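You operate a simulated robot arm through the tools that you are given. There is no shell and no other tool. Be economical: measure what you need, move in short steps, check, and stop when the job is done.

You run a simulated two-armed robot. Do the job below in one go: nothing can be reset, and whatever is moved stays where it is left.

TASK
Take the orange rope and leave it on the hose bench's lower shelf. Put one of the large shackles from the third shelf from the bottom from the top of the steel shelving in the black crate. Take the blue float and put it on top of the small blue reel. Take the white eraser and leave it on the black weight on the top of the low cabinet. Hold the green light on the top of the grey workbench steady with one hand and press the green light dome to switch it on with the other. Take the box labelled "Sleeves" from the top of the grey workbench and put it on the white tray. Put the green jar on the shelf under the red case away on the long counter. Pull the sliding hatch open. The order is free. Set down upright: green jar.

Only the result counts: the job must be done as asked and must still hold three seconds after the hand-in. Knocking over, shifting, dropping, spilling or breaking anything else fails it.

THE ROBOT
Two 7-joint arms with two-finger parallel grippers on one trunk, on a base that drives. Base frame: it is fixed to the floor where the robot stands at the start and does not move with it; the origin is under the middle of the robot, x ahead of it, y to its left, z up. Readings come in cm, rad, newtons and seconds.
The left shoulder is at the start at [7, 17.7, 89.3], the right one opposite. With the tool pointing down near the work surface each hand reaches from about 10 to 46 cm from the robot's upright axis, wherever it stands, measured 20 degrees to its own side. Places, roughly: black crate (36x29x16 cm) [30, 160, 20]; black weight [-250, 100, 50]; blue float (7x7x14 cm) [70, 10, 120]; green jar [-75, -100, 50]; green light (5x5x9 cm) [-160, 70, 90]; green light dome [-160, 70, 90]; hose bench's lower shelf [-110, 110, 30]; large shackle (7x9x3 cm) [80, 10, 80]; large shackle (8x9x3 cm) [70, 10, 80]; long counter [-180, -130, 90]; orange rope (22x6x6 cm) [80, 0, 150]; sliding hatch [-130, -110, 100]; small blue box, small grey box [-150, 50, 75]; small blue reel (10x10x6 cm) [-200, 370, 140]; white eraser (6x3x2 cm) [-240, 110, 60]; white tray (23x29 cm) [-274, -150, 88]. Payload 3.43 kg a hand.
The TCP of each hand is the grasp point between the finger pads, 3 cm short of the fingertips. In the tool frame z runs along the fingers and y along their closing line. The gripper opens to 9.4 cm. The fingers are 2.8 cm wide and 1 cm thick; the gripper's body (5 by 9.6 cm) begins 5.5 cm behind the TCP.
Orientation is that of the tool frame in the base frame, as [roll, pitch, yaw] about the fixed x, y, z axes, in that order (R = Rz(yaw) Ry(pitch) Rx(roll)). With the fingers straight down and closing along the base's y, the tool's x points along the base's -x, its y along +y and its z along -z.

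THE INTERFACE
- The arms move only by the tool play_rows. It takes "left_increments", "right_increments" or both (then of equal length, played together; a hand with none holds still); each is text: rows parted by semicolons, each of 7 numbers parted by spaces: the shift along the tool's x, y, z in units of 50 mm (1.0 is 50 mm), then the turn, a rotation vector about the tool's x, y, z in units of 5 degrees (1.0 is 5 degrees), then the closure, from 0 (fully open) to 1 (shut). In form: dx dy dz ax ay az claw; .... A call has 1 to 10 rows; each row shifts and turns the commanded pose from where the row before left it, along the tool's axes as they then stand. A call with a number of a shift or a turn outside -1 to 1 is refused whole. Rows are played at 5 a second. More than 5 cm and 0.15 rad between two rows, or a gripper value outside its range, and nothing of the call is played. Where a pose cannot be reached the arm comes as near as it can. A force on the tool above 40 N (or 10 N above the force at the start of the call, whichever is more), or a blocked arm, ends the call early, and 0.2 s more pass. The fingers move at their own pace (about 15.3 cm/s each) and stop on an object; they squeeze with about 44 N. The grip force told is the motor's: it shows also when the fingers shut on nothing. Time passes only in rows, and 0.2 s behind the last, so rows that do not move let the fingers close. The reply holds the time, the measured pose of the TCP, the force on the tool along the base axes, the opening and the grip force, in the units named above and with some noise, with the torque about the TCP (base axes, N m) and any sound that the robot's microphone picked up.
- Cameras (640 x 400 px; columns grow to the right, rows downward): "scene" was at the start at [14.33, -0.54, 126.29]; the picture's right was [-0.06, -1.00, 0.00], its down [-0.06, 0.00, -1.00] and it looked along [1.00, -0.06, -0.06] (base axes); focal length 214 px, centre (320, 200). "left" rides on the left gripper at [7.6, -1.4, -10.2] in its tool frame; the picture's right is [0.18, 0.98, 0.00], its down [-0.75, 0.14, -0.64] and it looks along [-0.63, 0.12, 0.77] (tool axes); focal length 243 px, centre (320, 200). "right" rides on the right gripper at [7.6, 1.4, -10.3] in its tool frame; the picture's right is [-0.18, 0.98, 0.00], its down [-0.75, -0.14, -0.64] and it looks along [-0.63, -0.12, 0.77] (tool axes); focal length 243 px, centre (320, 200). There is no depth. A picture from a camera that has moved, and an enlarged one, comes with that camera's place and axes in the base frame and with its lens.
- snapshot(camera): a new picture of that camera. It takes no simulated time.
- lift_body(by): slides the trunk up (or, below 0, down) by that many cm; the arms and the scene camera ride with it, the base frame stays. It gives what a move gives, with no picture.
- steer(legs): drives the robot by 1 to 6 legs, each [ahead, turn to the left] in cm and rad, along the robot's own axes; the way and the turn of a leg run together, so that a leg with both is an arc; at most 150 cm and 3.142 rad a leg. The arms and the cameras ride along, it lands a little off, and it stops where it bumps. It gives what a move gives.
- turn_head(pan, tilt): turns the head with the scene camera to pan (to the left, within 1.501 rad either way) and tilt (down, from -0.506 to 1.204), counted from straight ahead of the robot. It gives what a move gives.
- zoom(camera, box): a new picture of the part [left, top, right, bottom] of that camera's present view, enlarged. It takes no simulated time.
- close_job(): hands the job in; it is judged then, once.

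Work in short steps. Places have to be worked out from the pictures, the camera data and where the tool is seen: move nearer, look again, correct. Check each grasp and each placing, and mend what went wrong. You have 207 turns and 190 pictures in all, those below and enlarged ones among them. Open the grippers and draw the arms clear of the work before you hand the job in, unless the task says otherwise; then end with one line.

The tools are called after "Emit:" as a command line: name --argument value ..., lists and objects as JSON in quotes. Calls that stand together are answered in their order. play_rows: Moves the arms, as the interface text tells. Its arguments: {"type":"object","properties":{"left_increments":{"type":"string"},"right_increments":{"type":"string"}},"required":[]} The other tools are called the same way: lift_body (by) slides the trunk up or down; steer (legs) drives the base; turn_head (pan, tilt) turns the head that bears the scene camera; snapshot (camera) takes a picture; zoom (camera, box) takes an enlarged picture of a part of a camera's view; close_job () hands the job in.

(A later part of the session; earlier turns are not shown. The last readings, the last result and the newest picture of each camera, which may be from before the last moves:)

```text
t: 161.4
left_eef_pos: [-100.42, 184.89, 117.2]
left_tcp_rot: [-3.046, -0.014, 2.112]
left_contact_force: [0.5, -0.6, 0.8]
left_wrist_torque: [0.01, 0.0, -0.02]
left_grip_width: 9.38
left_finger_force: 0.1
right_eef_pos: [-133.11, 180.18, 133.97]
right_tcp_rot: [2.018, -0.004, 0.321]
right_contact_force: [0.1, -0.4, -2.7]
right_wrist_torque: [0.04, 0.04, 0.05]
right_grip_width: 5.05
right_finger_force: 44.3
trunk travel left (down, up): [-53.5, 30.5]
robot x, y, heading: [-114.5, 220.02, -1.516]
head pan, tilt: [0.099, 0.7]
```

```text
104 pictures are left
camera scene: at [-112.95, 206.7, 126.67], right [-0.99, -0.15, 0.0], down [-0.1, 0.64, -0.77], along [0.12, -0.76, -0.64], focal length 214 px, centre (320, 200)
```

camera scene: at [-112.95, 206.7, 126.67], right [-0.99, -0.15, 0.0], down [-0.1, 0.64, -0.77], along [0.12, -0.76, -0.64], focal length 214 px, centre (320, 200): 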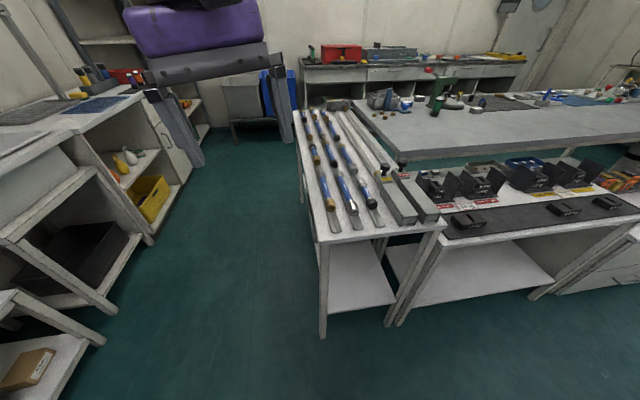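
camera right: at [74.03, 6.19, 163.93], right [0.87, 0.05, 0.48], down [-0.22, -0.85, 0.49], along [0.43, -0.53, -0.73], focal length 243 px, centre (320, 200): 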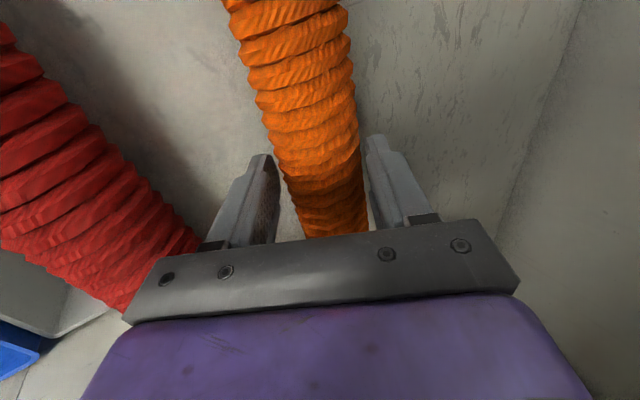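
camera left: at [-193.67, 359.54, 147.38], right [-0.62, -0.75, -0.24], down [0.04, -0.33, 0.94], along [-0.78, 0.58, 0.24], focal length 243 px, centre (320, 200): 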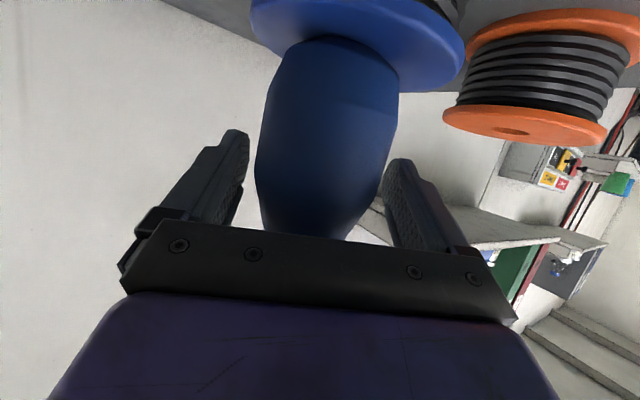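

The bench's lower shelf is free at its north end (edge from (-110,167) to (-139,158), z≈28). I tuck the left hand, move in 8 cm and lower the trunk 50 cm.

Emit:
play_rows --left_increments "0.7 0 0 0 0 0 0; 0.7 0 0 0 0 0 0; 0 0 0 0 0 0 0"

Emit:
steer --legs '[[8, 0]]'

Emit:
lift_body --by -50

Emit:
turn_head --pan 0 --tilt 0.4

Emit:
snapshot --camera "scene"

```text
t: 162.2
left_eef_pos: [-103.82, 190.76, 117.41]
left_tcp_rot: [-3.046, -0.013, 2.112]
left_contact_force: [0.2, 0.3, 0.0]
left_wrist_torque: [0.02, 0.02, 0.01]
left_grip_width: 9.39
left_finger_force: 0.1
right_eef_pos: [-132.95, 180.02, 134.04]
right_tcp_rot: [2.018, -0.004, 0.32]
right_contact_force: [-0.9, 0.2, -2.2]
right_wrist_torque: [0.06, 0.03, 0.0]
right_grip_width: 5.05
right_finger_force: 43.6
trunk travel left (down, up): [-53.5, 30.5]
robot x, y, heading: [-114.84, 219.88, -1.517]
head pan, tilt: [0.099, 0.7]
```

```text
t: 163.3
left_eef_pos: [-103.5, 182.85, 117.5]
left_tcp_rot: [-3.047, -0.014, 2.113]
left_contact_force: [0.7, -0.4, -0.6]
left_wrist_torque: [0.0, -0.01, 0.01]
left_grip_width: 9.38
left_finger_force: 0.1
right_eef_pos: [-132.61, 172.05, 133.9]
right_tcp_rot: [2.018, -0.003, 0.323]
right_contact_force: [-0.2, -1.1, -1.8]
right_wrist_torque: [0.1, 0.02, -0.03]
right_grip_width: 5.03
right_finger_force: 43.8
trunk travel left (down, up): [-53.5, 30.5]
robot x, y, heading: [-114.18, 212.5, -1.512]
head pan, tilt: [0.099, 0.7]
```

```text
refused: -50 is not a number from -40 to 40
```

```text
t: 164.1
left_eef_pos: [-103.59, 183.0, 117.35]
left_tcp_rot: [-3.045, -0.014, 2.114]
left_contact_force: [0.7, 0.1, 0.1]
left_wrist_torque: [0.0, 0.01, -0.02]
left_grip_width: 9.4
left_finger_force: 0.0
right_eef_pos: [-132.69, 172.14, 133.96]
right_tcp_rot: [2.019, -0.002, 0.323]
right_contact_force: [-1.2, 0.1, -1.1]
right_wrist_torque: [0.08, 0.03, -0.02]
right_grip_width: 5.06
right_finger_force: 43.4
trunk travel left (down, up): [-53.5, 30.5]
robot x, y, heading: [-114.1, 212.47, -1.516]
head pan, tilt: [0.0, 0.4]
```

```text
103 pictures are left
camera scene: at [-113.31, 197.96, 129.34], right [-1.0, -0.05, 0.0], down [-0.02, 0.39, -0.92], along [0.05, -0.92, -0.39], focal length 214 px, centre (320, 200)
```

scene: 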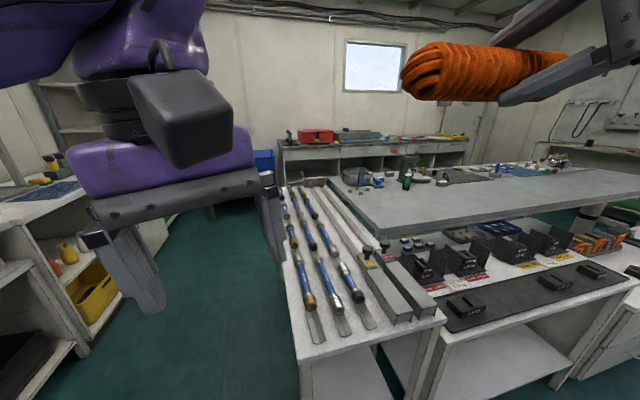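

Emit:
lift_body --by -40

Emit:
lift_body --by -10

Emit:
snapshot --camera "scene"

```text
t: 167.9
left_eef_pos: [-103.61, 182.98, 77.51]
left_tcp_rot: [-3.047, -0.014, 2.113]
left_contact_force: [0.7, 0.7, -0.2]
left_wrist_torque: [0.04, 0.03, 0.0]
left_grip_width: 9.4
left_finger_force: 0.1
right_eef_pos: [-132.6, 172.28, 93.89]
right_tcp_rot: [2.018, -0.003, 0.324]
right_contact_force: [-0.1, -0.4, -1.8]
right_wrist_torque: [0.06, 0.01, 0.01]
right_grip_width: 5.03
right_finger_force: 43.6
trunk travel left (down, up): [-13.5, 70.5]
robot x, y, heading: [-114.16, 211.94, -1.52]
head pan, tilt: [0.0, 0.4]
```

```text
t: 169.3
left_eef_pos: [-103.59, 182.98, 67.3]
left_tcp_rot: [-3.048, -0.013, 2.114]
left_contact_force: [-0.1, 0.0, 0.0]
left_wrist_torque: [0.0, -0.01, -0.01]
left_grip_width: 9.4
left_finger_force: 0.1
right_eef_pos: [-132.54, 172.27, 83.97]
right_tcp_rot: [2.018, -0.003, 0.323]
right_contact_force: [0.8, 0.0, -2.3]
right_wrist_torque: [0.06, 0.07, 0.03]
right_grip_width: 5.05
right_finger_force: 44.2
trunk travel left (down, up): [-3.5, 80.5]
robot x, y, heading: [-114.35, 212.47, -1.514]
head pan, tilt: [0.0, 0.4]
```

```text
102 pictures are left
camera scene: at [-113.31, 197.93, 79.35], right [-1.0, -0.05, 0.0], down [-0.02, 0.39, -0.92], along [0.05, -0.92, -0.39], focal length 214 px, centre (320, 200)
```

scene: 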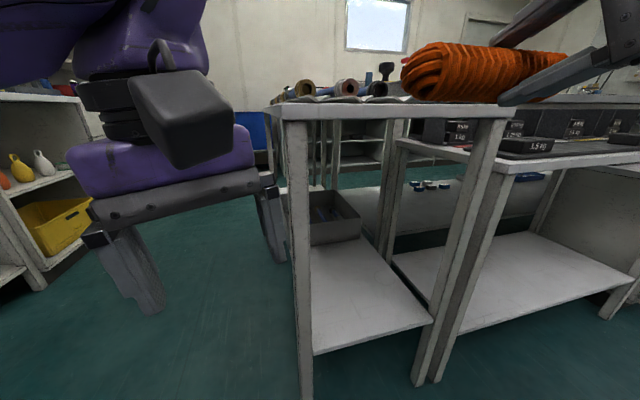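

The lower shelf is clearly visible between the legs. To avoid folding the arm against the trunk, I back off 20 cm and then bring the rope down in front of the opening.

Emit:
steer --legs '[[-20, 0]]'

Emit:
play_rows --right_increments "-0.029 -0.588 0.623 0 0 0 1; -0.029 -0.588 0.623 0 0 0 1; -0.029 -0.588 0.623 0 0 0 1; -0.029 -0.588 0.623 0 0 0 1; -0.029 -0.588 0.623 0 0 0 1; -0.029 -0.588 0.623 0 0 0 1; 0 0 0 0 0 0 1"

Emit:
play_rows --right_increments "-0.029 -0.588 0.623 0 0 0 1; -0.029 -0.588 0.623 0 0 0 1; -0.029 -0.588 0.623 0 0 0 1; -0.029 -0.588 0.623 0 0 0 1; -0.029 -0.588 0.623 0 0 0 1; -0.029 -0.588 0.623 0 0 0 1; 0 0 0 0 0 0 1"

Emit:
snapshot --camera "scene"

```text
t: 170.9
left_eef_pos: [-104.62, 203.3, 67.48]
left_tcp_rot: [-3.048, -0.015, 2.114]
left_contact_force: [0.2, -0.5, -0.4]
left_wrist_torque: [-0.03, 0.0, -0.01]
left_grip_width: 9.39
left_finger_force: 0.1
right_eef_pos: [-133.83, 192.61, 83.9]
right_tcp_rot: [2.018, -0.004, 0.322]
right_contact_force: [0.7, 0.0, -2.8]
right_wrist_torque: [0.08, 0.05, 0.01]
right_grip_width: 5.04
right_finger_force: 43.8
trunk travel left (down, up): [-3.5, 80.5]
robot x, y, heading: [-115.73, 232.74, -1.518]
head pan, tilt: [0.0, 0.4]
```

```text
t: 172.5
left_eef_pos: [-104.66, 203.31, 67.38]
left_tcp_rot: [-3.048, -0.013, 2.114]
left_contact_force: [0.6, 0.0, 0.6]
left_wrist_torque: [0.0, -0.03, 0.01]
left_grip_width: 9.4
left_finger_force: 0.1
right_eef_pos: [-131.87, 183.65, 60.2]
right_tcp_rot: [2.017, -0.007, 0.321]
right_contact_force: [0.1, 0.7, -1.8]
right_wrist_torque: [0.09, 0.07, 0.02]
right_grip_width: 5.03
right_finger_force: 44.5
trunk travel left (down, up): [-3.5, 80.5]
robot x, y, heading: [-115.55, 232.5, -1.521]
head pan, tilt: [0.0, 0.4]
```

```text
t: 174.1
left_eef_pos: [-104.54, 203.36, 67.51]
left_tcp_rot: [-3.047, -0.015, 2.114]
left_contact_force: [-0.3, -0.3, -0.3]
left_wrist_torque: [0.0, 0.03, 0.01]
left_grip_width: 9.4
left_finger_force: 0.1
right_eef_pos: [-129.31, 174.68, 36.16]
right_tcp_rot: [2.018, -0.005, 0.322]
right_contact_force: [-0.5, -0.9, -2.7]
right_wrist_torque: [0.05, 0.07, 0.02]
right_grip_width: 5.0
right_finger_force: 44.2
trunk travel left (down, up): [-3.5, 80.5]
robot x, y, heading: [-115.48, 232.09, -1.514]
head pan, tilt: [0.0, 0.4]
```

```text
101 pictures are left
camera scene: at [-114.41, 218.33, 79.34], right [-1.0, -0.05, 0.0], down [-0.02, 0.39, -0.92], along [0.05, -0.92, -0.39], focal length 214 px, centre (320, 200)
```

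scene: 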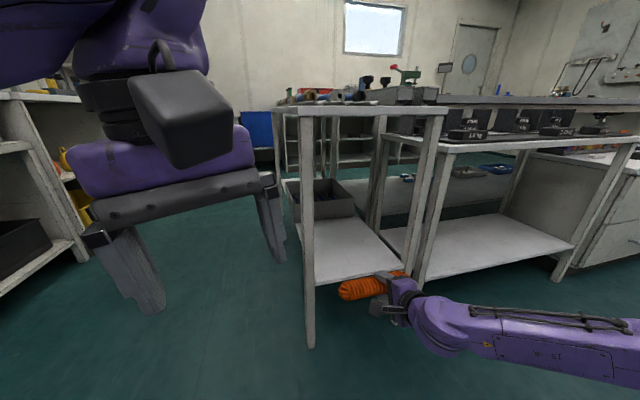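

The rope is lined up with the opening. I move it straight in 21 cm.

Emit:
play_rows --right_increments "-0.014 0.362 0.756 0 0 0 1; -0.014 0.362 0.756 0 0 0 1; -0.014 0.362 0.756 0 0 0 1; -0.014 0.362 0.756 0 0 0 1; -0.014 0.362 0.756 0 0 0 1; 0 0 0 0 0 0 1"

Emit:
zoom --camera "scene" --box '[260, 170, 460, 295]'

```text
t: 175.5
left_eef_pos: [-104.6, 203.39, 67.3]
left_tcp_rot: [-3.048, -0.015, 2.115]
left_contact_force: [0.1, 0.4, -0.3]
left_wrist_torque: [0.0, 0.01, -0.01]
left_grip_width: 9.4
left_finger_force: 0.2
right_eef_pos: [-122.96, 154.74, 36.18]
right_tcp_rot: [2.019, -0.001, 0.323]
right_contact_force: [0.3, -0.1, -2.0]
right_wrist_torque: [0.03, 0.04, -0.03]
right_grip_width: 5.03
right_finger_force: 44.1
trunk travel left (down, up): [-3.5, 80.5]
robot x, y, heading: [-114.86, 232.87, -1.515]
head pan, tilt: [0.0, 0.4]
```

```text
3.20 times, centred on (360, 232) of scene
camera zoom: at [-114.39, 218.32, 79.34], right [-1.0, -0.05, 0.0], down [-0.02, 0.39, -0.92], along [0.05, -0.92, -0.39], focal length 686 px, centre (192, 96)
```

zoom: 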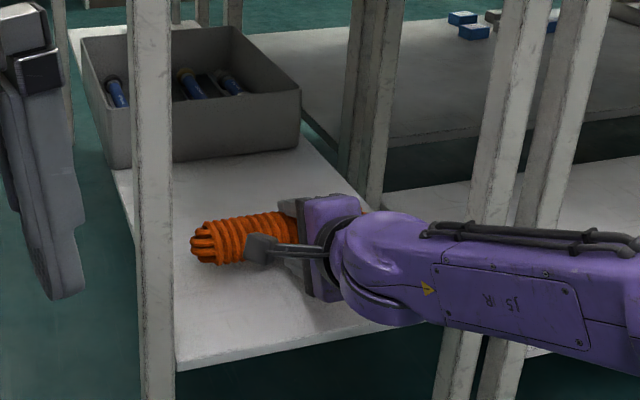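

Rope is over the free shelf. Lower in steps until contact.

Emit:
play_rows --right_increments "0 -0.18 0.086 0 0 0 1; 0 -0.18 0.086 0 0 0 1; 0 -0.09 0.043 0 0 0 1; 0 0 0 0 0 0 1"

Emit:
play_rows --right_increments "0 -0.07 0.033 0 0 0 1; 0 -0.07 0.033 0 0 0 1; 0 0 0 0 0 0 1"

```text
t: 176.5
left_eef_pos: [-104.57, 203.72, 67.69]
left_tcp_rot: [-3.043, -0.01, 2.114]
left_contact_force: [0.1, 0.3, 0.6]
left_wrist_torque: [-0.03, -0.01, 0.01]
left_grip_width: 9.41
left_finger_force: 0.0
right_eef_pos: [-122.89, 154.64, 34.48]
right_tcp_rot: [2.006, -0.001, 0.324]
right_contact_force: [-1.9, 16.3, 34.2]
right_wrist_torque: [0.32, -0.05, 0.05]
right_grip_width: 5.01
right_finger_force: 43.9
trunk travel left (down, up): [-3.5, 80.5]
robot x, y, heading: [-115.45, 233.21, -1.516]
head pan, tilt: [0.0, 0.4]
```

```text
t: 177.0
left_eef_pos: [-104.54, 203.69, 67.47]
left_tcp_rot: [-3.045, -0.008, 2.114]
left_contact_force: [-0.3, -0.7, 0.3]
left_wrist_torque: [0.0, 0.04, 0.01]
left_grip_width: 9.39
left_finger_force: 0.0
right_eef_pos: [-122.96, 154.49, 34.44]
right_tcp_rot: [1.997, -0.001, 0.324]
right_contact_force: [-1.3, 13.3, 22.2]
right_wrist_torque: [0.3, -0.02, 0.05]
right_grip_width: 5.03
right_finger_force: 43.6
trunk travel left (down, up): [-3.5, 80.5]
robot x, y, heading: [-115.43, 232.49, -1.518]
head pan, tilt: [0.0, 0.4]
stopped in row 2 (right hand): the force on the tool passed its limit at 50 N (the readings are from after the stop); the commanded pose is now the measured one
```

The lower finger touches the shelf (z≈30). I raise 3 cm and steepen the hand so the rope can be released cleanly.

Emit:
play_rows --right_increments "0 0.27 -0.13 0 0 0 1; 0 0.27 -0.13 0 0 0 1; 0 0 0 1 0 0 1; 0 0 0 1 0 0 1; 0 0 0 1 0 0 1; 0 0 0 1 0 0 1; 0 0 0 1 0 0 1; 0 0 0 1 0 0 1; 0 0 0 1 0 0 1; 0 0 0 1 0 0 1"

Emit:
zoom --camera "scene" --box '[260, 170, 460, 295]'

```text
t: 179.2
left_eef_pos: [-104.57, 203.27, 67.44]
left_tcp_rot: [-3.048, -0.014, 2.115]
left_contact_force: [-0.4, 0.3, 0.4]
left_wrist_torque: [-0.02, -0.02, -0.01]
left_grip_width: 9.41
left_finger_force: 0.1
right_eef_pos: [-124.2, 155.82, 36.51]
right_tcp_rot: [2.708, -0.002, 0.321]
right_contact_force: [-0.4, -1.1, -2.4]
right_wrist_torque: [-0.02, 0.0, 0.01]
right_grip_width: 5.04
right_finger_force: 43.7
right hand out of reach, approached as far as the arm can: row 10
trunk travel left (down, up): [-3.5, 80.5]
robot x, y, heading: [-115.04, 232.58, -1.513]
head pan, tilt: [0.0, 0.4]
```

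```text
3.20 times, centred on (360, 232) of scene
camera zoom: at [-114.4, 218.29, 79.33], right [-1.0, -0.05, 0.0], down [-0.02, 0.39, -0.92], along [0.05, -0.92, -0.39], focal length 686 px, centre (192, 96)
```

zoom: 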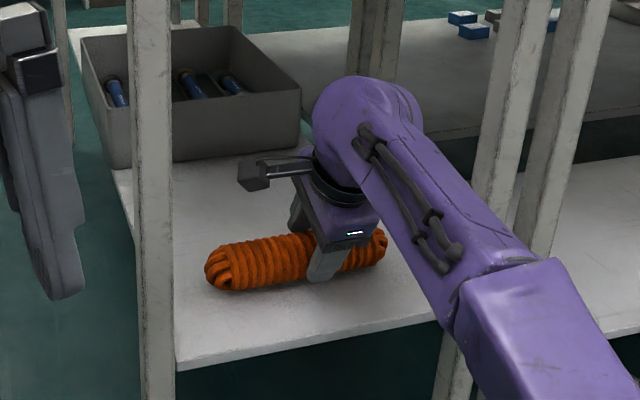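

Good. Lower to contact.

Emit:
play_rows --right_increments "0 -0.042 0.09 0 0 0 1; 0 -0.042 0.09 0 0 0 1; 0 -0.03 0.06 0 0 0 1; 0 0 0 0 0 0 1"

```text
t: 180.2
left_eef_pos: [-104.56, 203.67, 67.6]
left_tcp_rot: [-3.044, -0.009, 2.112]
left_contact_force: [-0.8, -0.9, 0.1]
left_wrist_torque: [0.02, 0.03, -0.01]
left_grip_width: 9.38
left_finger_force: 0.0
right_eef_pos: [-124.26, 155.8, 36.07]
right_tcp_rot: [2.692, 0.0, 0.324]
right_contact_force: [-1.5, -3.6, 32.6]
right_wrist_torque: [-0.68, -0.62, 0.03]
right_grip_width: 5.05
right_finger_force: 44.0
trunk travel left (down, up): [-3.5, 80.5]
robot x, y, heading: [-115.55, 232.73, -1.518]
head pan, tilt: [0.0, 0.4]
```

On the shelf. I ease up a hair, open, and lift the hand.

Emit:
play_rows --right_increments "0 0.03 -0.06 0 0 0 1; 0 0 0 0 0 0 0.2; 0 0 0 0 0 0 0.1; 0 0.12 -0.26 0 0 0 0.1; 0 0.12 -0.26 0 0 0 0.1; 0 0.12 -0.26 0 0 0 0.1; 0 0 0 0 0 0 0.1"

Emit:
zoom --camera "scene" --box '[260, 170, 460, 295]'

```text
t: 181.8
left_eef_pos: [-104.65, 203.57, 67.43]
left_tcp_rot: [-3.045, -0.016, 2.113]
left_contact_force: [-0.8, 0.4, -0.7]
left_wrist_torque: [-0.01, -0.02, 0.0]
left_grip_width: 9.39
left_finger_force: 0.1
right_eef_pos: [-124.83, 156.32, 39.65]
right_tcp_rot: [2.705, -0.003, 0.324]
right_contact_force: [0.4, -0.1, 0.3]
right_wrist_torque: [-0.02, -0.01, -0.05]
right_grip_width: 8.46
right_finger_force: 0.0
right hand out of reach, approached as far as the arm can: row 5
trunk travel left (down, up): [-3.5, 80.5]
robot x, y, heading: [-115.09, 232.69, -1.518]
head pan, tilt: [0.0, 0.4]
```

```text
3.20 times, centred on (360, 232) of scene
camera zoom: at [-114.39, 218.36, 79.35], right [-1.0, -0.05, 0.0], down [-0.02, 0.39, -0.92], along [0.05, -0.92, -0.39], focal length 686 px, centre (192, 96)
```

zoom: 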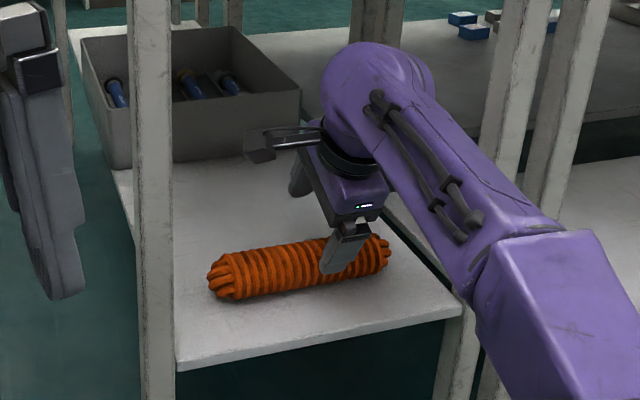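

Rope is down. I lift the trunk 3 cm for clearance and back straight out.

Emit:
lift_body --by 3

Emit:
steer --legs '[[-32, 0]]'

Emit:
snapshot --camera "scene"

```text
t: 182.5
left_eef_pos: [-104.61, 203.44, 70.38]
left_tcp_rot: [-3.048, -0.014, 2.113]
left_contact_force: [-0.2, 0.6, -0.8]
left_wrist_torque: [0.01, 0.0, 0.01]
left_grip_width: 9.39
left_finger_force: 0.0
right_eef_pos: [-124.72, 156.25, 42.79]
right_tcp_rot: [2.706, -0.003, 0.324]
right_contact_force: [-0.7, -0.2, -0.3]
right_wrist_torque: [0.03, 0.02, 0.03]
right_grip_width: 8.46
right_finger_force: 0.0
trunk travel left (down, up): [-6.5, 77.5]
robot x, y, heading: [-115.44, 232.55, -1.517]
head pan, tilt: [0.0, 0.4]
```

```text
t: 184.7
left_eef_pos: [-106.31, 235.31, 70.39]
left_tcp_rot: [-3.049, -0.015, 2.107]
left_contact_force: [-0.2, -0.6, 1.3]
left_wrist_torque: [-0.01, -0.04, 0.02]
left_grip_width: 9.42
left_finger_force: 0.0
right_eef_pos: [-126.89, 188.46, 42.84]
right_tcp_rot: [2.706, -0.003, 0.315]
right_contact_force: [0.3, 0.6, -0.5]
right_wrist_torque: [0.03, 0.0, 0.0]
right_grip_width: 8.49
right_finger_force: 0.2
trunk travel left (down, up): [-6.5, 77.5]
robot x, y, heading: [-117.18, 264.4, -1.519]
head pan, tilt: [0.0, 0.4]
```

```text
97 pictures are left
camera scene: at [-116.11, 250.41, 82.35], right [-1.0, -0.05, 0.0], down [-0.02, 0.39, -0.92], along [0.04, -0.92, -0.39], focal length 214 px, centre (320, 200)
```

scene: 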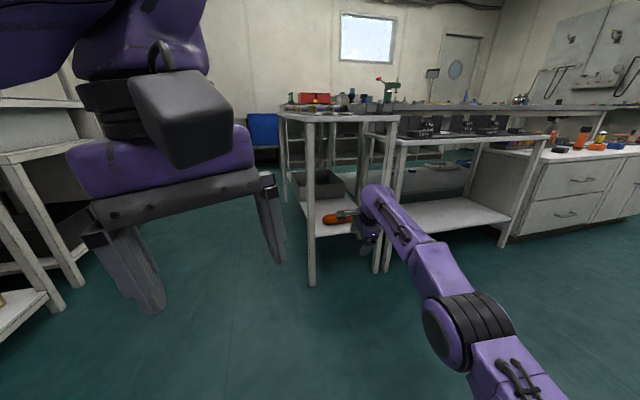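

Rope delivered. I raise the trunk, pull the right hand back to a tool-down pose, and look at the low cabinet to the southwest.

Emit:
lift_body --by 35

Emit:
play_rows --right_increments "0.24 -0.746 -0.35 0 0 0 0; 0.24 -0.746 -0.35 0 0 0 0; 0.24 -0.746 -0.35 0 0 0 0; 0.24 -0.746 -0.35 0 0 0 0; 0.24 -0.746 -0.35 0 0 0 0; 0.24 -0.746 -0.35 0 0 0 0; 0 0 0 1 0 0 0; 0 0 0 1 0 0 0; 0 0 0 1 0 0 0; 0 0 0 1 0 0 0"

Emit:
steer --legs '[[0, -0.8]]'

Emit:
turn_head --pan 0.2 --tilt 0.35

Emit:
snapshot --camera "scene"

```text
t: 188.1
left_eef_pos: [-106.33, 235.34, 105.43]
left_tcp_rot: [-3.047, -0.014, 2.107]
left_contact_force: [-0.1, -0.8, -0.4]
left_wrist_torque: [0.01, -0.02, 0.0]
left_grip_width: 9.41
left_finger_force: 0.0
right_eef_pos: [-126.92, 188.47, 77.76]
right_tcp_rot: [2.705, -0.004, 0.316]
right_contact_force: [-0.3, -0.2, 0.0]
right_wrist_torque: [-0.01, -0.01, -0.02]
right_grip_width: 8.44
right_finger_force: 0.1
trunk travel left (down, up): [-41.5, 42.5]
robot x, y, heading: [-116.91, 264.55, -1.521]
head pan, tilt: [0.0, 0.4]
```

```text
t: 190.3
left_eef_pos: [-106.41, 235.38, 105.42]
left_tcp_rot: [-3.048, -0.012, 2.106]
left_contact_force: [0.4, -0.5, -1.5]
left_wrist_torque: [-0.01, 0.0, 0.02]
left_grip_width: 9.41
left_finger_force: 0.0
right_eef_pos: [-128.38, 195.74, 80.73]
right_tcp_rot: [3.054, -0.004, 0.317]
right_contact_force: [-0.2, 0.3, 0.1]
right_wrist_torque: [0.02, -0.02, -0.01]
right_grip_width: 9.44
right_finger_force: 0.0
right hand out of reach, approached as far as the arm can: row 1, 2, 3, 4, 5, 6, 7, 8, 9, 10
trunk travel left (down, up): [-41.5, 42.5]
robot x, y, heading: [-116.94, 264.77, -1.527]
head pan, tilt: [0.0, 0.4]
```

```text
t: 192.8
left_eef_pos: [-130.44, 236.66, 105.4]
left_tcp_rot: [-3.048, -0.014, 1.313]
left_contact_force: [0.9, 1.1, -0.2]
left_wrist_torque: [-0.04, -0.02, 0.0]
left_grip_width: 9.39
left_finger_force: 0.0
right_eef_pos: [-174.2, 224.46, 80.59]
right_tcp_rot: [3.056, -0.002, -0.481]
right_contact_force: [0.7, 0.7, -0.2]
right_wrist_torque: [-0.05, 0.0, -0.03]
right_grip_width: 9.36
right_finger_force: 0.1
trunk travel left (down, up): [-41.5, 42.5]
robot x, y, heading: [-116.77, 264.48, -2.318]
head pan, tilt: [0.0, 0.4]
```

```text
t: 193.5
left_eef_pos: [-130.44, 236.54, 105.4]
left_tcp_rot: [-3.044, -0.016, 1.312]
left_contact_force: [0.1, -0.5, -0.3]
left_wrist_torque: [0.03, 0.04, -0.02]
left_grip_width: 9.37
left_finger_force: 0.1
right_eef_pos: [-174.23, 224.46, 80.74]
right_tcp_rot: [3.054, -0.003, -0.481]
right_contact_force: [-0.3, 0.1, 0.5]
right_wrist_torque: [0.0, 0.01, -0.01]
right_grip_width: 9.39
right_finger_force: 0.1
trunk travel left (down, up): [-41.5, 42.5]
robot x, y, heading: [-117.11, 265.29, -2.317]
head pan, tilt: [0.201, 0.351]
```

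```text
96 pictures are left
camera scene: at [-125.04, 253.04, 117.8], right [-0.85, 0.52, 0.0], down [0.18, 0.29, -0.94], along [-0.49, -0.8, -0.34], focal length 214 px, centre (320, 200)
```

scene: 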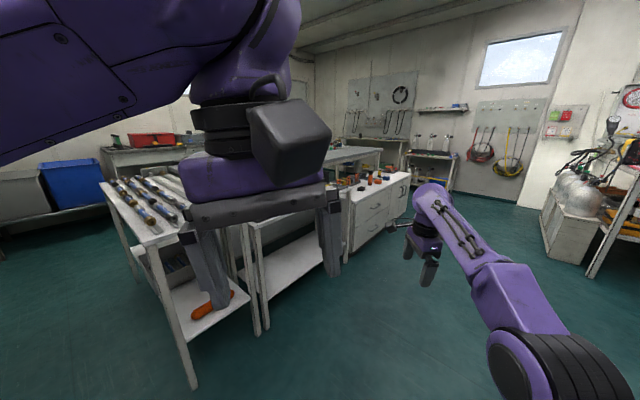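

The right arm is in an awkward elbow-low posture. I try raising the hand to free it.

Emit:
play_rows --right_increments "0 0 -0.8 0 0 0 0; 0 0 -0.8 0 0 0 0; 0 0 -0.8 0 0 0 0; 0 0 -0.8 0 0 0 0; 0 0 -0.8 0 0 0 0; 0 0 0 0 0 0 0"

```text
t: 194.9
left_eef_pos: [-130.4, 236.64, 105.46]
left_tcp_rot: [-3.047, -0.015, 1.309]
left_contact_force: [1.0, 0.5, 0.1]
left_wrist_torque: [0.01, 0.03, 0.03]
left_grip_width: 9.39
left_finger_force: 0.1
right_eef_pos: [-175.27, 232.17, 94.76]
right_tcp_rot: [3.054, -0.001, -0.48]
right_contact_force: [-0.1, -0.3, 0.1]
right_wrist_torque: [-0.01, 0.02, -0.01]
right_grip_width: 9.39
right_finger_force: 0.1
right hand out of reach, approached as far as the arm can: row 1, 2, 3, 4, 5
trunk travel left (down, up): [-41.5, 42.5]
robot x, y, heading: [-117.01, 264.57, -2.32]
head pan, tilt: [0.201, 0.351]
```

Emit:
play_rows --right_increments "0 0 -0.5 0 0 -1 0; 0 0 -0.5 0 0 -1 0; 0 0 -0.5 0 0 -1 0; 0 0 0 0 0 -1 0; 0 0 0 0 0 -1 0; 0 0 0 0 0 -1 0; 0 0 0 0 0 -1 0; 0 0 0 0 0 -1 0; 0 0 0 0 0 -1 0; 0 0 0 0 0 -1 0"

```text
t: 197.1
left_eef_pos: [-130.54, 236.66, 105.45]
left_tcp_rot: [-3.048, -0.016, 1.31]
left_contact_force: [0.0, -0.4, -0.2]
left_wrist_torque: [0.0, -0.02, 0.0]
left_grip_width: 9.4
left_finger_force: 0.1
right_eef_pos: [-176.01, 237.02, 99.81]
right_tcp_rot: [3.081, 0.067, 0.391]
right_contact_force: [0.3, 0.0, 0.3]
right_wrist_torque: [0.0, -0.01, -0.01]
right_grip_width: 9.4
right_finger_force: 0.0
right hand out of reach, approached as far as the arm can: row 1, 2, 3, 10
trunk travel left (down, up): [-41.5, 42.5]
robot x, y, heading: [-117.1, 264.56, -2.318]
head pan, tilt: [0.201, 0.351]
```

Emit:
play_rows --right_increments "0.8 -0.3 0 0 0 -1 0; 0.8 -0.3 0 0 0 -1 0; 0.8 -0.2 0 0 0 -1 0; 0.6 0 0 0 0 -1 0; 0 0 0 0 0 -1 0; 0 0 0 0 0 0 0"

Emit:
turn_head --pan -0.3 --tilt 0.35

Emit:
zoom --camera "scene" --box '[0, 100, 320, 300]'

```text
t: 198.5
left_eef_pos: [-130.44, 236.65, 105.44]
left_tcp_rot: [-3.044, -0.014, 1.311]
left_contact_force: [-0.1, 0.7, -0.4]
left_wrist_torque: [-0.04, 0.01, 0.02]
left_grip_width: 9.4
left_finger_force: 0.0
right_eef_pos: [-164.91, 248.01, 98.49]
right_tcp_rot: [3.118, 0.083, 0.828]
right_contact_force: [-0.5, -0.9, -0.5]
right_wrist_torque: [0.02, -0.01, 0.04]
right_grip_width: 9.39
right_finger_force: 0.0
trunk travel left (down, up): [-41.5, 42.5]
robot x, y, heading: [-117.42, 264.65, -2.317]
head pan, tilt: [0.201, 0.351]
```

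```text
t: 199.4
left_eef_pos: [-130.58, 236.52, 105.47]
left_tcp_rot: [-3.046, -0.015, 1.311]
left_contact_force: [0.4, -0.2, 0.4]
left_wrist_torque: [0.02, -0.01, 0.02]
left_grip_width: 9.37
left_finger_force: 0.1
right_eef_pos: [-165.06, 247.89, 98.51]
right_tcp_rot: [3.117, 0.084, 0.83]
right_contact_force: [0.3, -0.4, -0.5]
right_wrist_torque: [0.02, -0.04, 0.01]
right_grip_width: 9.42
right_finger_force: 0.1
trunk travel left (down, up): [-41.5, 42.5]
robot x, y, heading: [-116.66, 264.66, -2.319]
head pan, tilt: [-0.3, 0.351]
```

```text
2.00 times, centred on (160, 200) of scene
camera zoom: at [-128.26, 256.34, 117.8], right [-0.5, 0.87, 0.0], down [0.3, 0.17, -0.94], along [-0.81, -0.47, -0.34], focal length 429 px, centre (640, 200)
```

zoom: 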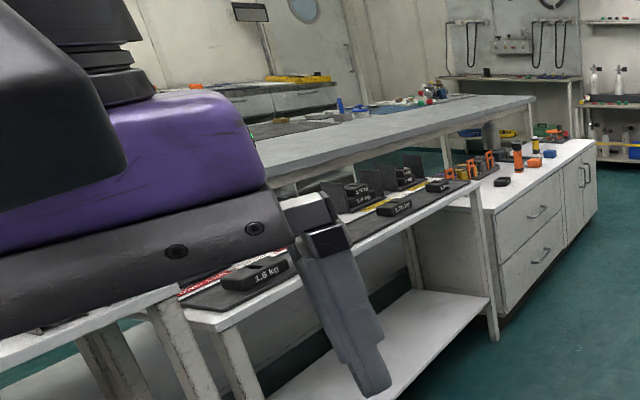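

The low cabinet with the black weight is west of the weights table; its front faces north. I drive there.

Emit:
steer --legs '[[0, -0.204], [150, 0], [20, 0], [0, 1.24]]'

Emit:
turn_head --pan 0 --tilt 0.75

Emit:
snapshot --camera "scene"

```text
t: 212.1
left_eef_pos: [-236.33, 134.78, 105.49]
left_tcp_rot: [-3.048, -0.014, 2.412]
left_contact_force: [0.0, -0.7, -0.8]
left_wrist_torque: [-0.04, 0.01, 0.04]
left_grip_width: 9.39
left_finger_force: 0.2
right_eef_pos: [-261.98, 109.04, 98.31]
right_tcp_rot: [3.117, 0.083, 1.927]
right_contact_force: [0.1, -0.7, -0.1]
right_wrist_torque: [0.0, -0.01, -0.02]
right_grip_width: 9.39
right_finger_force: 0.1
trunk travel left (down, up): [-41.5, 42.5]
robot x, y, heading: [-255.24, 159.26, -1.22]
head pan, tilt: [-0.3, 0.351]
```

```text
t: 212.9
left_eef_pos: [-236.27, 134.72, 105.48]
left_tcp_rot: [-3.048, -0.014, 2.411]
left_contact_force: [0.1, 0.0, -0.3]
left_wrist_torque: [0.0, 0.03, -0.01]
left_grip_width: 9.39
left_finger_force: 0.1
right_eef_pos: [-262.08, 109.14, 98.41]
right_tcp_rot: [3.116, 0.083, 1.927]
right_contact_force: [-0.2, 0.1, 0.3]
right_wrist_torque: [-0.03, -0.02, -0.07]
right_grip_width: 9.42
right_finger_force: 0.0
trunk travel left (down, up): [-41.5, 42.5]
robot x, y, heading: [-255.08, 159.57, -1.225]
head pan, tilt: [0.0, 0.75]
```

```text
94 pictures are left
camera scene: at [-250.38, 146.99, 114.24], right [-0.94, -0.34, 0.0], down [-0.23, 0.64, -0.73], along [0.25, -0.69, -0.68], focal length 214 px, centre (320, 200)
```

scene: 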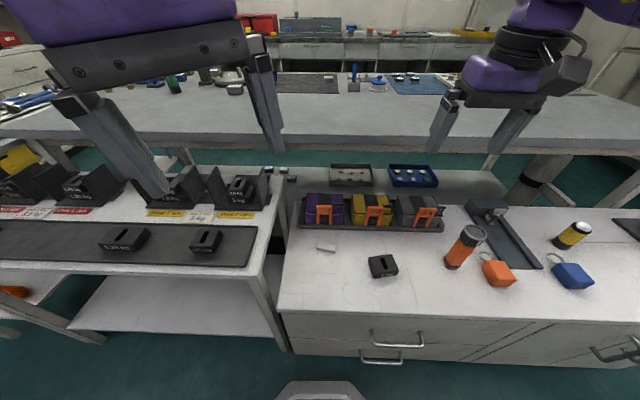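

The eraser and the black weight are right below. Zoom for measurement.

Emit:
zoom --camera "scene" --box '[280, 200, 440, 300]'

```text
4.00 times, centred on (360, 250) of scene
camera zoom: at [-250.38, 146.99, 114.24], right [-0.94, -0.34, 0.0], down [-0.23, 0.64, -0.73], along [0.25, -0.69, -0.68], focal length 858 px, centre (160, 0)
```

zoom: 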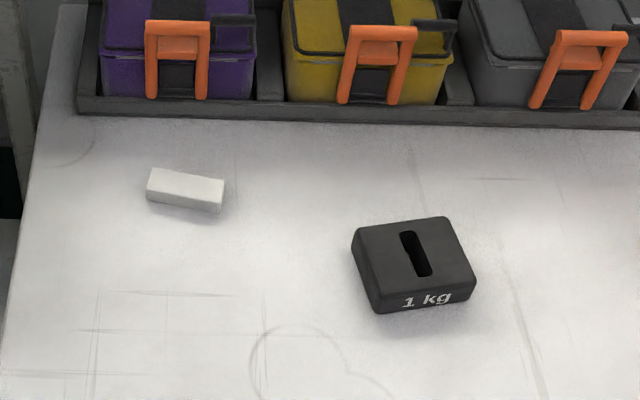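

Cabinet top is about z 54; the eraser is at about (-238.6,108), its long axis nearly along my lateral. I'll grip it end to end with the right hand: trim orientation, lower, and move above it.

Emit:
lift_body --by -12

Emit:
play_rows --right_increments "0 0 0 0 0.95 0 0; -0.307 0.717 0.48 0 0 0.65 0; -0.307 0.717 0.48 0 0 0.65 0; -0.307 0.717 0.48 0 0 0 0; -0.307 0.717 0.48 0 0 0 0; -0.307 0.717 0.48 0 0 0 0; -0.307 0.717 0.48 0 0 0 0; 0 0 0 0 0 0 0"

Emit:
snapshot --camera "right"

```text
t: 214.4
left_eef_pos: [-236.27, 134.77, 93.54]
left_tcp_rot: [-3.047, -0.011, 2.411]
left_contact_force: [0.0, 0.8, -1.0]
left_wrist_torque: [0.0, 0.0, 0.04]
left_grip_width: 9.38
left_finger_force: 0.2
right_eef_pos: [-262.05, 109.0, 86.48]
right_tcp_rot: [3.117, 0.084, 1.927]
right_contact_force: [0.3, -0.1, 0.2]
right_wrist_torque: [0.0, -0.02, -0.03]
right_grip_width: 9.41
right_finger_force: 0.1
trunk travel left (down, up): [-29.5, 54.5]
robot x, y, heading: [-255.1, 159.57, -1.221]
head pan, tilt: [0.0, 0.75]
```

```text
t: 216.2
left_eef_pos: [-236.31, 134.7, 93.42]
left_tcp_rot: [-3.046, -0.011, 2.41]
left_contact_force: [-1.3, -0.3, -0.1]
left_wrist_torque: [0.03, 0.0, -0.01]
left_grip_width: 9.38
left_finger_force: 0.1
right_eef_pos: [-238.33, 106.48, 72.67]
right_tcp_rot: [3.115, -0.001, 1.814]
right_contact_force: [0.3, -0.9, -0.6]
right_wrist_torque: [0.01, 0.02, -0.01]
right_grip_width: 9.39
right_finger_force: 0.1
trunk travel left (down, up): [-29.5, 54.5]
robot x, y, heading: [-255.36, 159.65, -1.218]
head pan, tilt: [0.0, 0.75]
```

```text
92 pictures are left
camera right: at [-238.96, 114.13, 83.11], right [1.0, 0.06, 0.02], down [0.03, -0.77, 0.64], along [0.06, -0.63, -0.77], focal length 243 px, centre (320, 200)
```

right: 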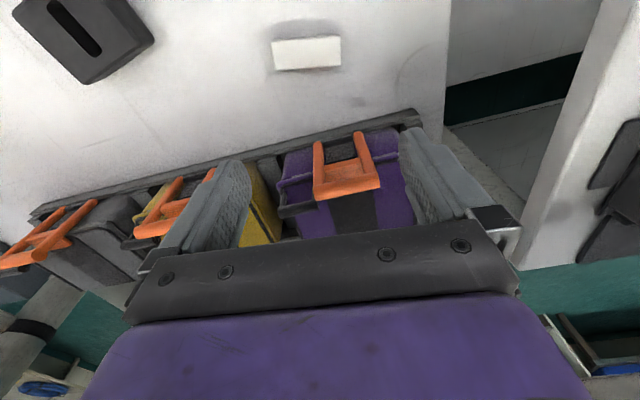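

Triangulation: eraser (-239.3,110.5,58.7), so the cabinet top is z≈57.7; weight centre ≈(-256.3,111), top ≈61.5. I descend over the eraser.

Emit:
play_rows --right_increments "0.275 0 0.7 0 0 0 0; 0.275 0 0.7 0 0 0 0; 0.27 0 0.6 0 0 0 0; 0 0 0 0 0 0 0"

Emit:
snapshot --camera "right"

```text
t: 217.2
left_eef_pos: [-236.17, 134.63, 93.47]
left_tcp_rot: [-3.048, -0.014, 2.41]
left_contact_force: [0.1, -0.4, -0.3]
left_wrist_torque: [0.02, 0.01, 0.02]
left_grip_width: 9.42
left_finger_force: 0.1
right_eef_pos: [-239.15, 110.23, 62.65]
right_tcp_rot: [3.116, -0.001, 1.816]
right_contact_force: [0.2, -0.5, -0.1]
right_wrist_torque: [0.01, 0.0, -0.01]
right_grip_width: 9.41
right_finger_force: 0.1
trunk travel left (down, up): [-29.5, 54.5]
robot x, y, heading: [-254.85, 159.1, -1.221]
head pan, tilt: [0.0, 0.75]
```

```text
91 pictures are left
camera right: at [-239.77, 118.1, 72.96], right [1.0, 0.06, 0.02], down [0.03, -0.77, 0.64], along [0.06, -0.63, -0.77], focal length 243 px, centre (320, 200)
```

right: 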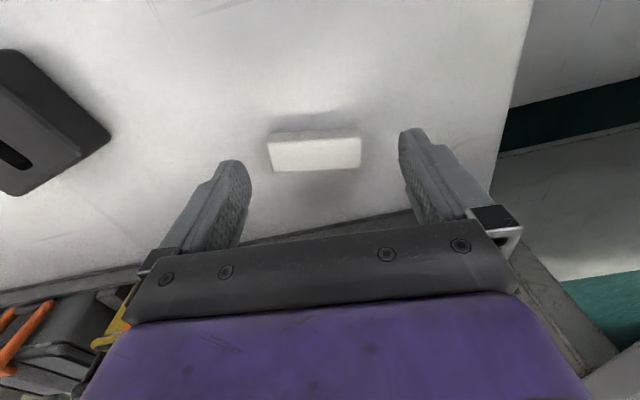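

Well aligned; 4 mm toward me, down 1.4 cm, then close.

Emit:
play_rows --right_increments "0.08 0 0.28 0 0 0 0; 0 0 0 0 0 0 0.4; 0 0 0 0 0 0 1; 0 0 0 0 0 0 1; 0 0 0 0 0 0 1"

Emit:
snapshot --camera "right"

```text
t: 218.4
left_eef_pos: [-236.32, 134.75, 93.41]
left_tcp_rot: [-3.046, -0.014, 2.409]
left_contact_force: [-0.5, -0.1, 0.0]
left_wrist_torque: [0.02, -0.01, -0.01]
left_grip_width: 9.4
left_finger_force: 0.0
right_eef_pos: [-239.15, 110.71, 61.22]
right_tcp_rot: [3.116, -0.001, 1.816]
right_contact_force: [0.0, 0.1, 0.6]
right_wrist_torque: [0.01, -0.01, 0.03]
right_grip_width: 5.75
right_finger_force: 43.8
trunk travel left (down, up): [-29.5, 54.5]
robot x, y, heading: [-255.25, 159.66, -1.224]
head pan, tilt: [0.0, 0.75]
```

```text
90 pictures are left
camera right: at [-239.82, 118.5, 71.55], right [1.0, 0.06, 0.02], down [0.03, -0.77, 0.64], along [0.06, -0.63, -0.77], focal length 243 px, centre (320, 200)
```

right: 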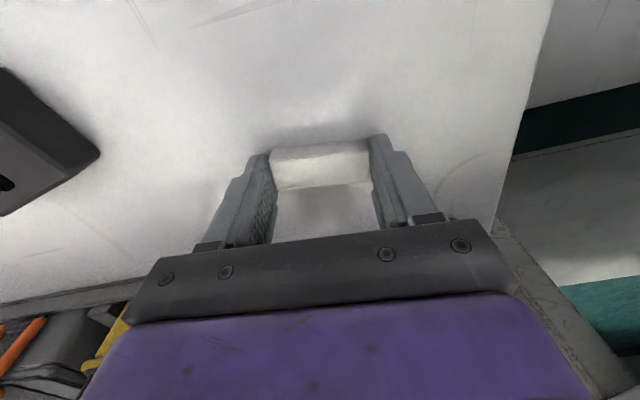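

Got it. Lift and carry over the weight.

Emit:
play_rows --right_increments "0 0 -0.7 0 0 0 1; 0 0 -0.7 0 0 0 1; 0.22 -0.825 0 0 0 0 1; 0.22 -0.825 0 0 0 0 1; 0.22 -0.825 0 0 0 0 1; 0.22 -0.825 0 0 0 0 1; 0 0 0 0 0 0 1"

Emit:
snapshot --camera "right"

Emit:
zoom --camera "scene" --box '[300, 180, 460, 280]'

```text
t: 220.0
left_eef_pos: [-236.21, 134.63, 93.41]
left_tcp_rot: [-3.046, -0.014, 2.41]
left_contact_force: [-0.4, 0.2, -0.1]
left_wrist_torque: [0.01, -0.03, 0.01]
left_grip_width: 9.39
left_finger_force: 0.0
right_eef_pos: [-256.55, 110.86, 67.75]
right_tcp_rot: [3.116, -0.003, 1.816]
right_contact_force: [0.0, 0.3, -0.4]
right_wrist_torque: [0.01, -0.02, -0.01]
right_grip_width: 5.77
right_finger_force: 44.2
trunk travel left (down, up): [-29.5, 54.5]
robot x, y, heading: [-255.39, 159.51, -1.215]
head pan, tilt: [0.0, 0.75]
```

```text
89 pictures are left
camera right: at [-257.14, 118.59, 78.03], right [1.0, 0.06, 0.02], down [0.03, -0.77, 0.64], along [0.06, -0.63, -0.77], focal length 243 px, centre (320, 200)
```

right: 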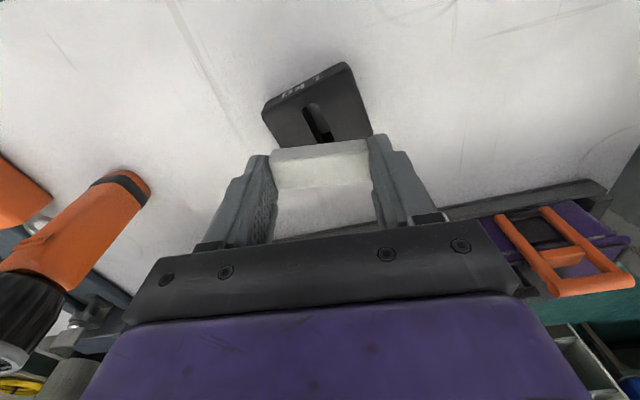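

```text
4.00 times, centred on (380, 230) of scene
camera zoom: at [-250.34, 147.0, 102.23], right [-0.94, -0.34, 0.0], down [-0.23, 0.64, -0.73], along [0.25, -0.69, -0.68], focal length 858 px, centre (80, 80)
```

zoom: 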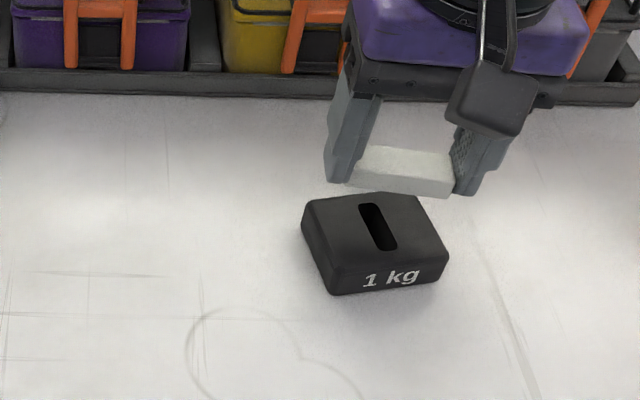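

Emit:
play_rows --right_increments "0.22 0 -0.2 0 0 0 1; 0.22 0 0 0 0 0 1; 0 0 0 0 0 0 1"

Emit:
snapshot --camera "right"

Emit:
zoom --camera "scene" --box '[300, 180, 460, 280]'

```text
t: 220.8
left_eef_pos: [-236.23, 134.73, 93.5]
left_tcp_rot: [-3.046, -0.014, 2.409]
left_contact_force: [0.4, 0.1, -0.8]
left_wrist_torque: [0.03, 0.02, -0.02]
left_grip_width: 9.43
left_finger_force: 0.0
right_eef_pos: [-257.05, 113.03, 68.66]
right_tcp_rot: [3.118, -0.001, 1.815]
right_contact_force: [0.2, -0.3, -0.8]
right_wrist_torque: [-0.01, 0.0, -0.01]
right_grip_width: 5.75
right_finger_force: 44.6
trunk travel left (down, up): [-29.5, 54.5]
robot x, y, heading: [-255.06, 159.31, -1.221]
head pan, tilt: [0.0, 0.75]
```

```text
87 pictures are left
camera right: at [-257.64, 120.75, 79.08], right [1.0, 0.06, 0.02], down [0.03, -0.77, 0.64], along [0.06, -0.64, -0.77], focal length 243 px, centre (320, 200)
```

right: 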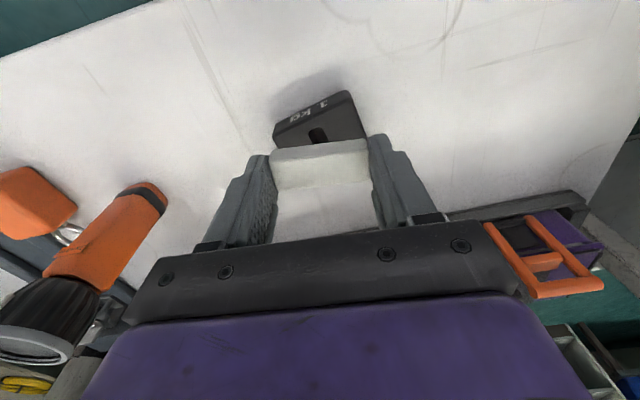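

```text
4.00 times, centred on (380, 230) of scene
camera zoom: at [-250.37, 147.0, 102.24], right [-0.94, -0.34, 0.0], down [-0.23, 0.64, -0.73], along [0.25, -0.69, -0.68], focal length 858 px, centre (80, 80)
```

zoom: 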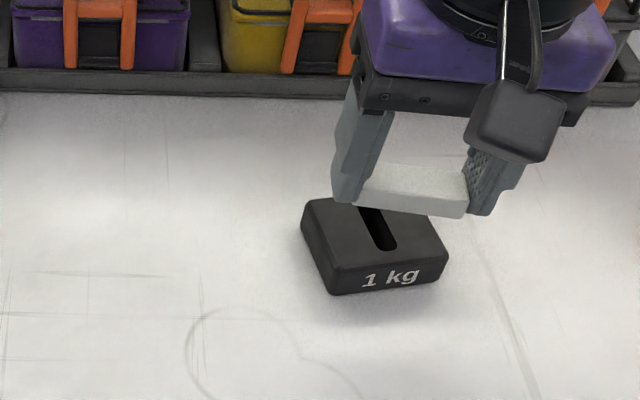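

Slight correction, then lower toward the weight's top.

Emit:
play_rows --right_increments "-0.165 0.08 0 0 0 0 1; 0 0 0.3 0 0 0 1; 0 0 0.3 0 0 0 1; 0 0 0.06 0 0 0 1; 0 0 0.06 0 0 0 1; 0 0 0.06 0 0 0 1; 0 0 0 0 0 0 1"

Emit:
zoom --camera "scene" --box '[300, 180, 460, 280]'

```text
t: 222.4
left_eef_pos: [-236.34, 134.68, 93.43]
left_tcp_rot: [-3.048, -0.013, 2.41]
left_contact_force: [-0.8, 0.0, 0.1]
left_wrist_torque: [0.0, 0.02, -0.02]
left_grip_width: 9.38
left_finger_force: 0.2
right_eef_pos: [-256.36, 112.44, 64.89]
right_tcp_rot: [3.116, -0.002, 1.815]
right_contact_force: [-0.1, -0.7, 0.5]
right_wrist_torque: [-0.02, -0.02, 0.01]
right_grip_width: 5.71
right_finger_force: 43.8
trunk travel left (down, up): [-29.5, 54.5]
robot x, y, heading: [-254.79, 159.45, -1.223]
head pan, tilt: [0.0, 0.75]
```

```text
4.00 times, centred on (380, 230) of scene
camera zoom: at [-250.38, 147.0, 102.24], right [-0.94, -0.34, 0.0], down [-0.23, 0.64, -0.73], along [0.25, -0.69, -0.68], focal length 858 px, centre (80, 80)
```

zoom: 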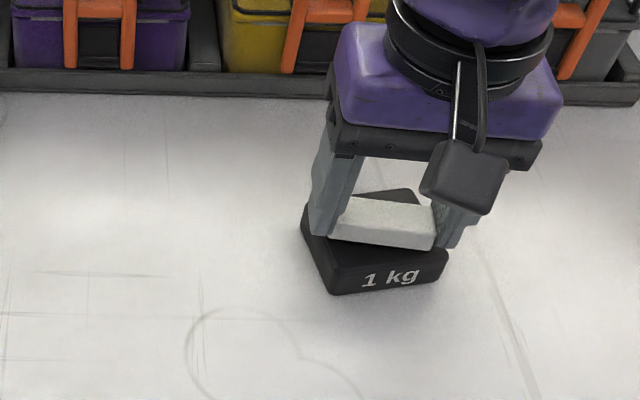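

Emit:
play_rows --right_increments "0 0 0.05 0 0 0 1; 0 0 0.05 0 0 0 1; 0 0 0.05 0 0 0 1; 0 0 0 0 0 0 1"

```text
t: 223.4
left_eef_pos: [-236.4, 134.72, 93.33]
left_tcp_rot: [-3.047, -0.014, 2.411]
left_contact_force: [0.4, 0.5, 0.4]
left_wrist_torque: [-0.02, 0.04, 0.02]
left_grip_width: 9.41
left_finger_force: 0.1
right_eef_pos: [-256.45, 112.35, 64.11]
right_tcp_rot: [3.119, -0.001, 1.815]
right_contact_force: [0.5, -0.6, -0.4]
right_wrist_torque: [-0.01, 0.01, -0.02]
right_grip_width: 5.7
right_finger_force: 43.7
trunk travel left (down, up): [-29.5, 54.5]
robot x, y, heading: [-255.07, 159.59, -1.218]
head pan, tilt: [0.0, 0.75]
```

Emit:
play_rows --right_increments "0 0 0.05 0 0 0 1; 0 0 0.05 0 0 0 1; 0 0 0.05 0 0 0 1; 0 0 0.05 0 0 0 1; 0 0 0 0 0 0 1"

Emit:
zoom --camera "scene" --box '[300, 180, 460, 280]'

```text
t: 224.2
left_eef_pos: [-236.27, 134.94, 93.56]
left_tcp_rot: [-3.044, -0.012, 2.409]
left_contact_force: [0.7, -0.1, -0.3]
left_wrist_torque: [0.03, -0.03, 0.02]
left_grip_width: 9.39
left_finger_force: 0.1
right_eef_pos: [-256.4, 112.18, 63.92]
right_tcp_rot: [3.115, 0.012, 1.816]
right_contact_force: [-3.0, 9.2, 21.1]
right_wrist_torque: [0.31, 0.6, -0.22]
right_grip_width: 5.67
right_finger_force: 44.3
trunk travel left (down, up): [-29.5, 54.5]
robot x, y, heading: [-255.07, 160.1, -1.22]
head pan, tilt: [0.0, 0.75]
stopped in row 3 (right hand): the force on the tool passed its limit at 44 N (the readings are from after the stop); the commanded pose is now the measured one
```

```text
4.00 times, centred on (380, 230) of scene
camera zoom: at [-250.4, 147.3, 102.28], right [-0.94, -0.34, 0.0], down [-0.23, 0.64, -0.73], along [0.25, -0.69, -0.68], focal length 858 px, centre (80, 80)
```

zoom: 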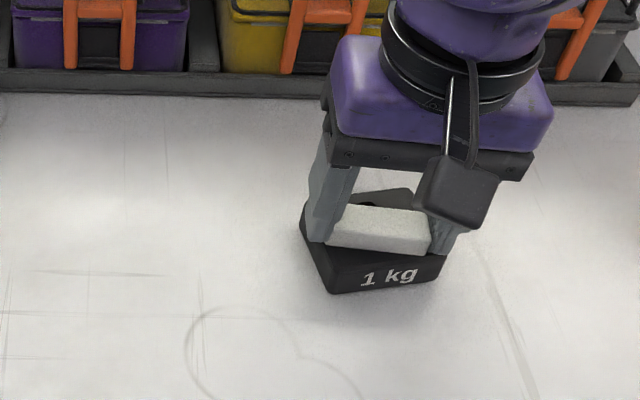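

Contact on the weight. Ease up 2 mm, open, lift away.

Emit:
play_rows --right_increments "0 0 -0.05 0 0 0 1; 0 0 0 0 0 0 0.3; 0 0 0 0 0 0 0; 0 0 -0.6 0 0 0 0; 0 0 -0.8 0 0 0 0; 0 0 -0.8 0 0 0 0; 0 0 0 0 0 0 0"

Emit:
zoom --camera "scene" --box '[300, 180, 460, 280]'

```text
t: 225.8
left_eef_pos: [-236.28, 134.73, 93.37]
left_tcp_rot: [-3.048, -0.014, 2.409]
left_contact_force: [0.5, 0.4, 0.2]
left_wrist_torque: [-0.03, -0.04, -0.01]
left_grip_width: 9.41
left_finger_force: 0.0
right_eef_pos: [-256.59, 112.11, 74.79]
right_tcp_rot: [3.116, 0.008, 1.815]
right_contact_force: [0.0, -0.7, 0.3]
right_wrist_torque: [-0.03, 0.02, -0.01]
right_grip_width: 9.41
right_finger_force: 0.0
trunk travel left (down, up): [-29.5, 54.5]
robot x, y, heading: [-255.34, 159.47, -1.22]
head pan, tilt: [0.0, 0.75]
```

```text
4.00 times, centred on (380, 230) of scene
camera zoom: at [-250.38, 146.99, 102.23], right [-0.94, -0.34, 0.0], down [-0.23, 0.64, -0.73], along [0.25, -0.69, -0.68], focal length 858 px, centre (80, 80)
```

zoom: 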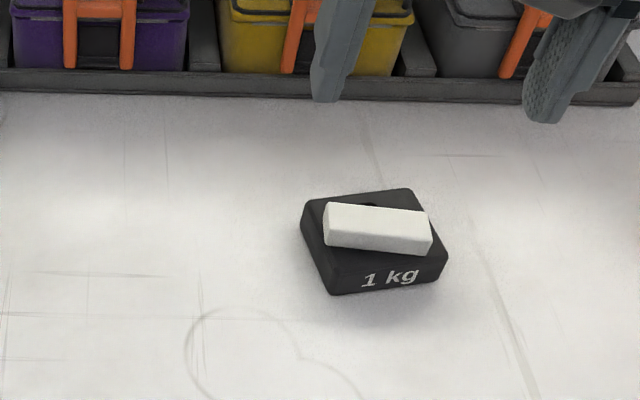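

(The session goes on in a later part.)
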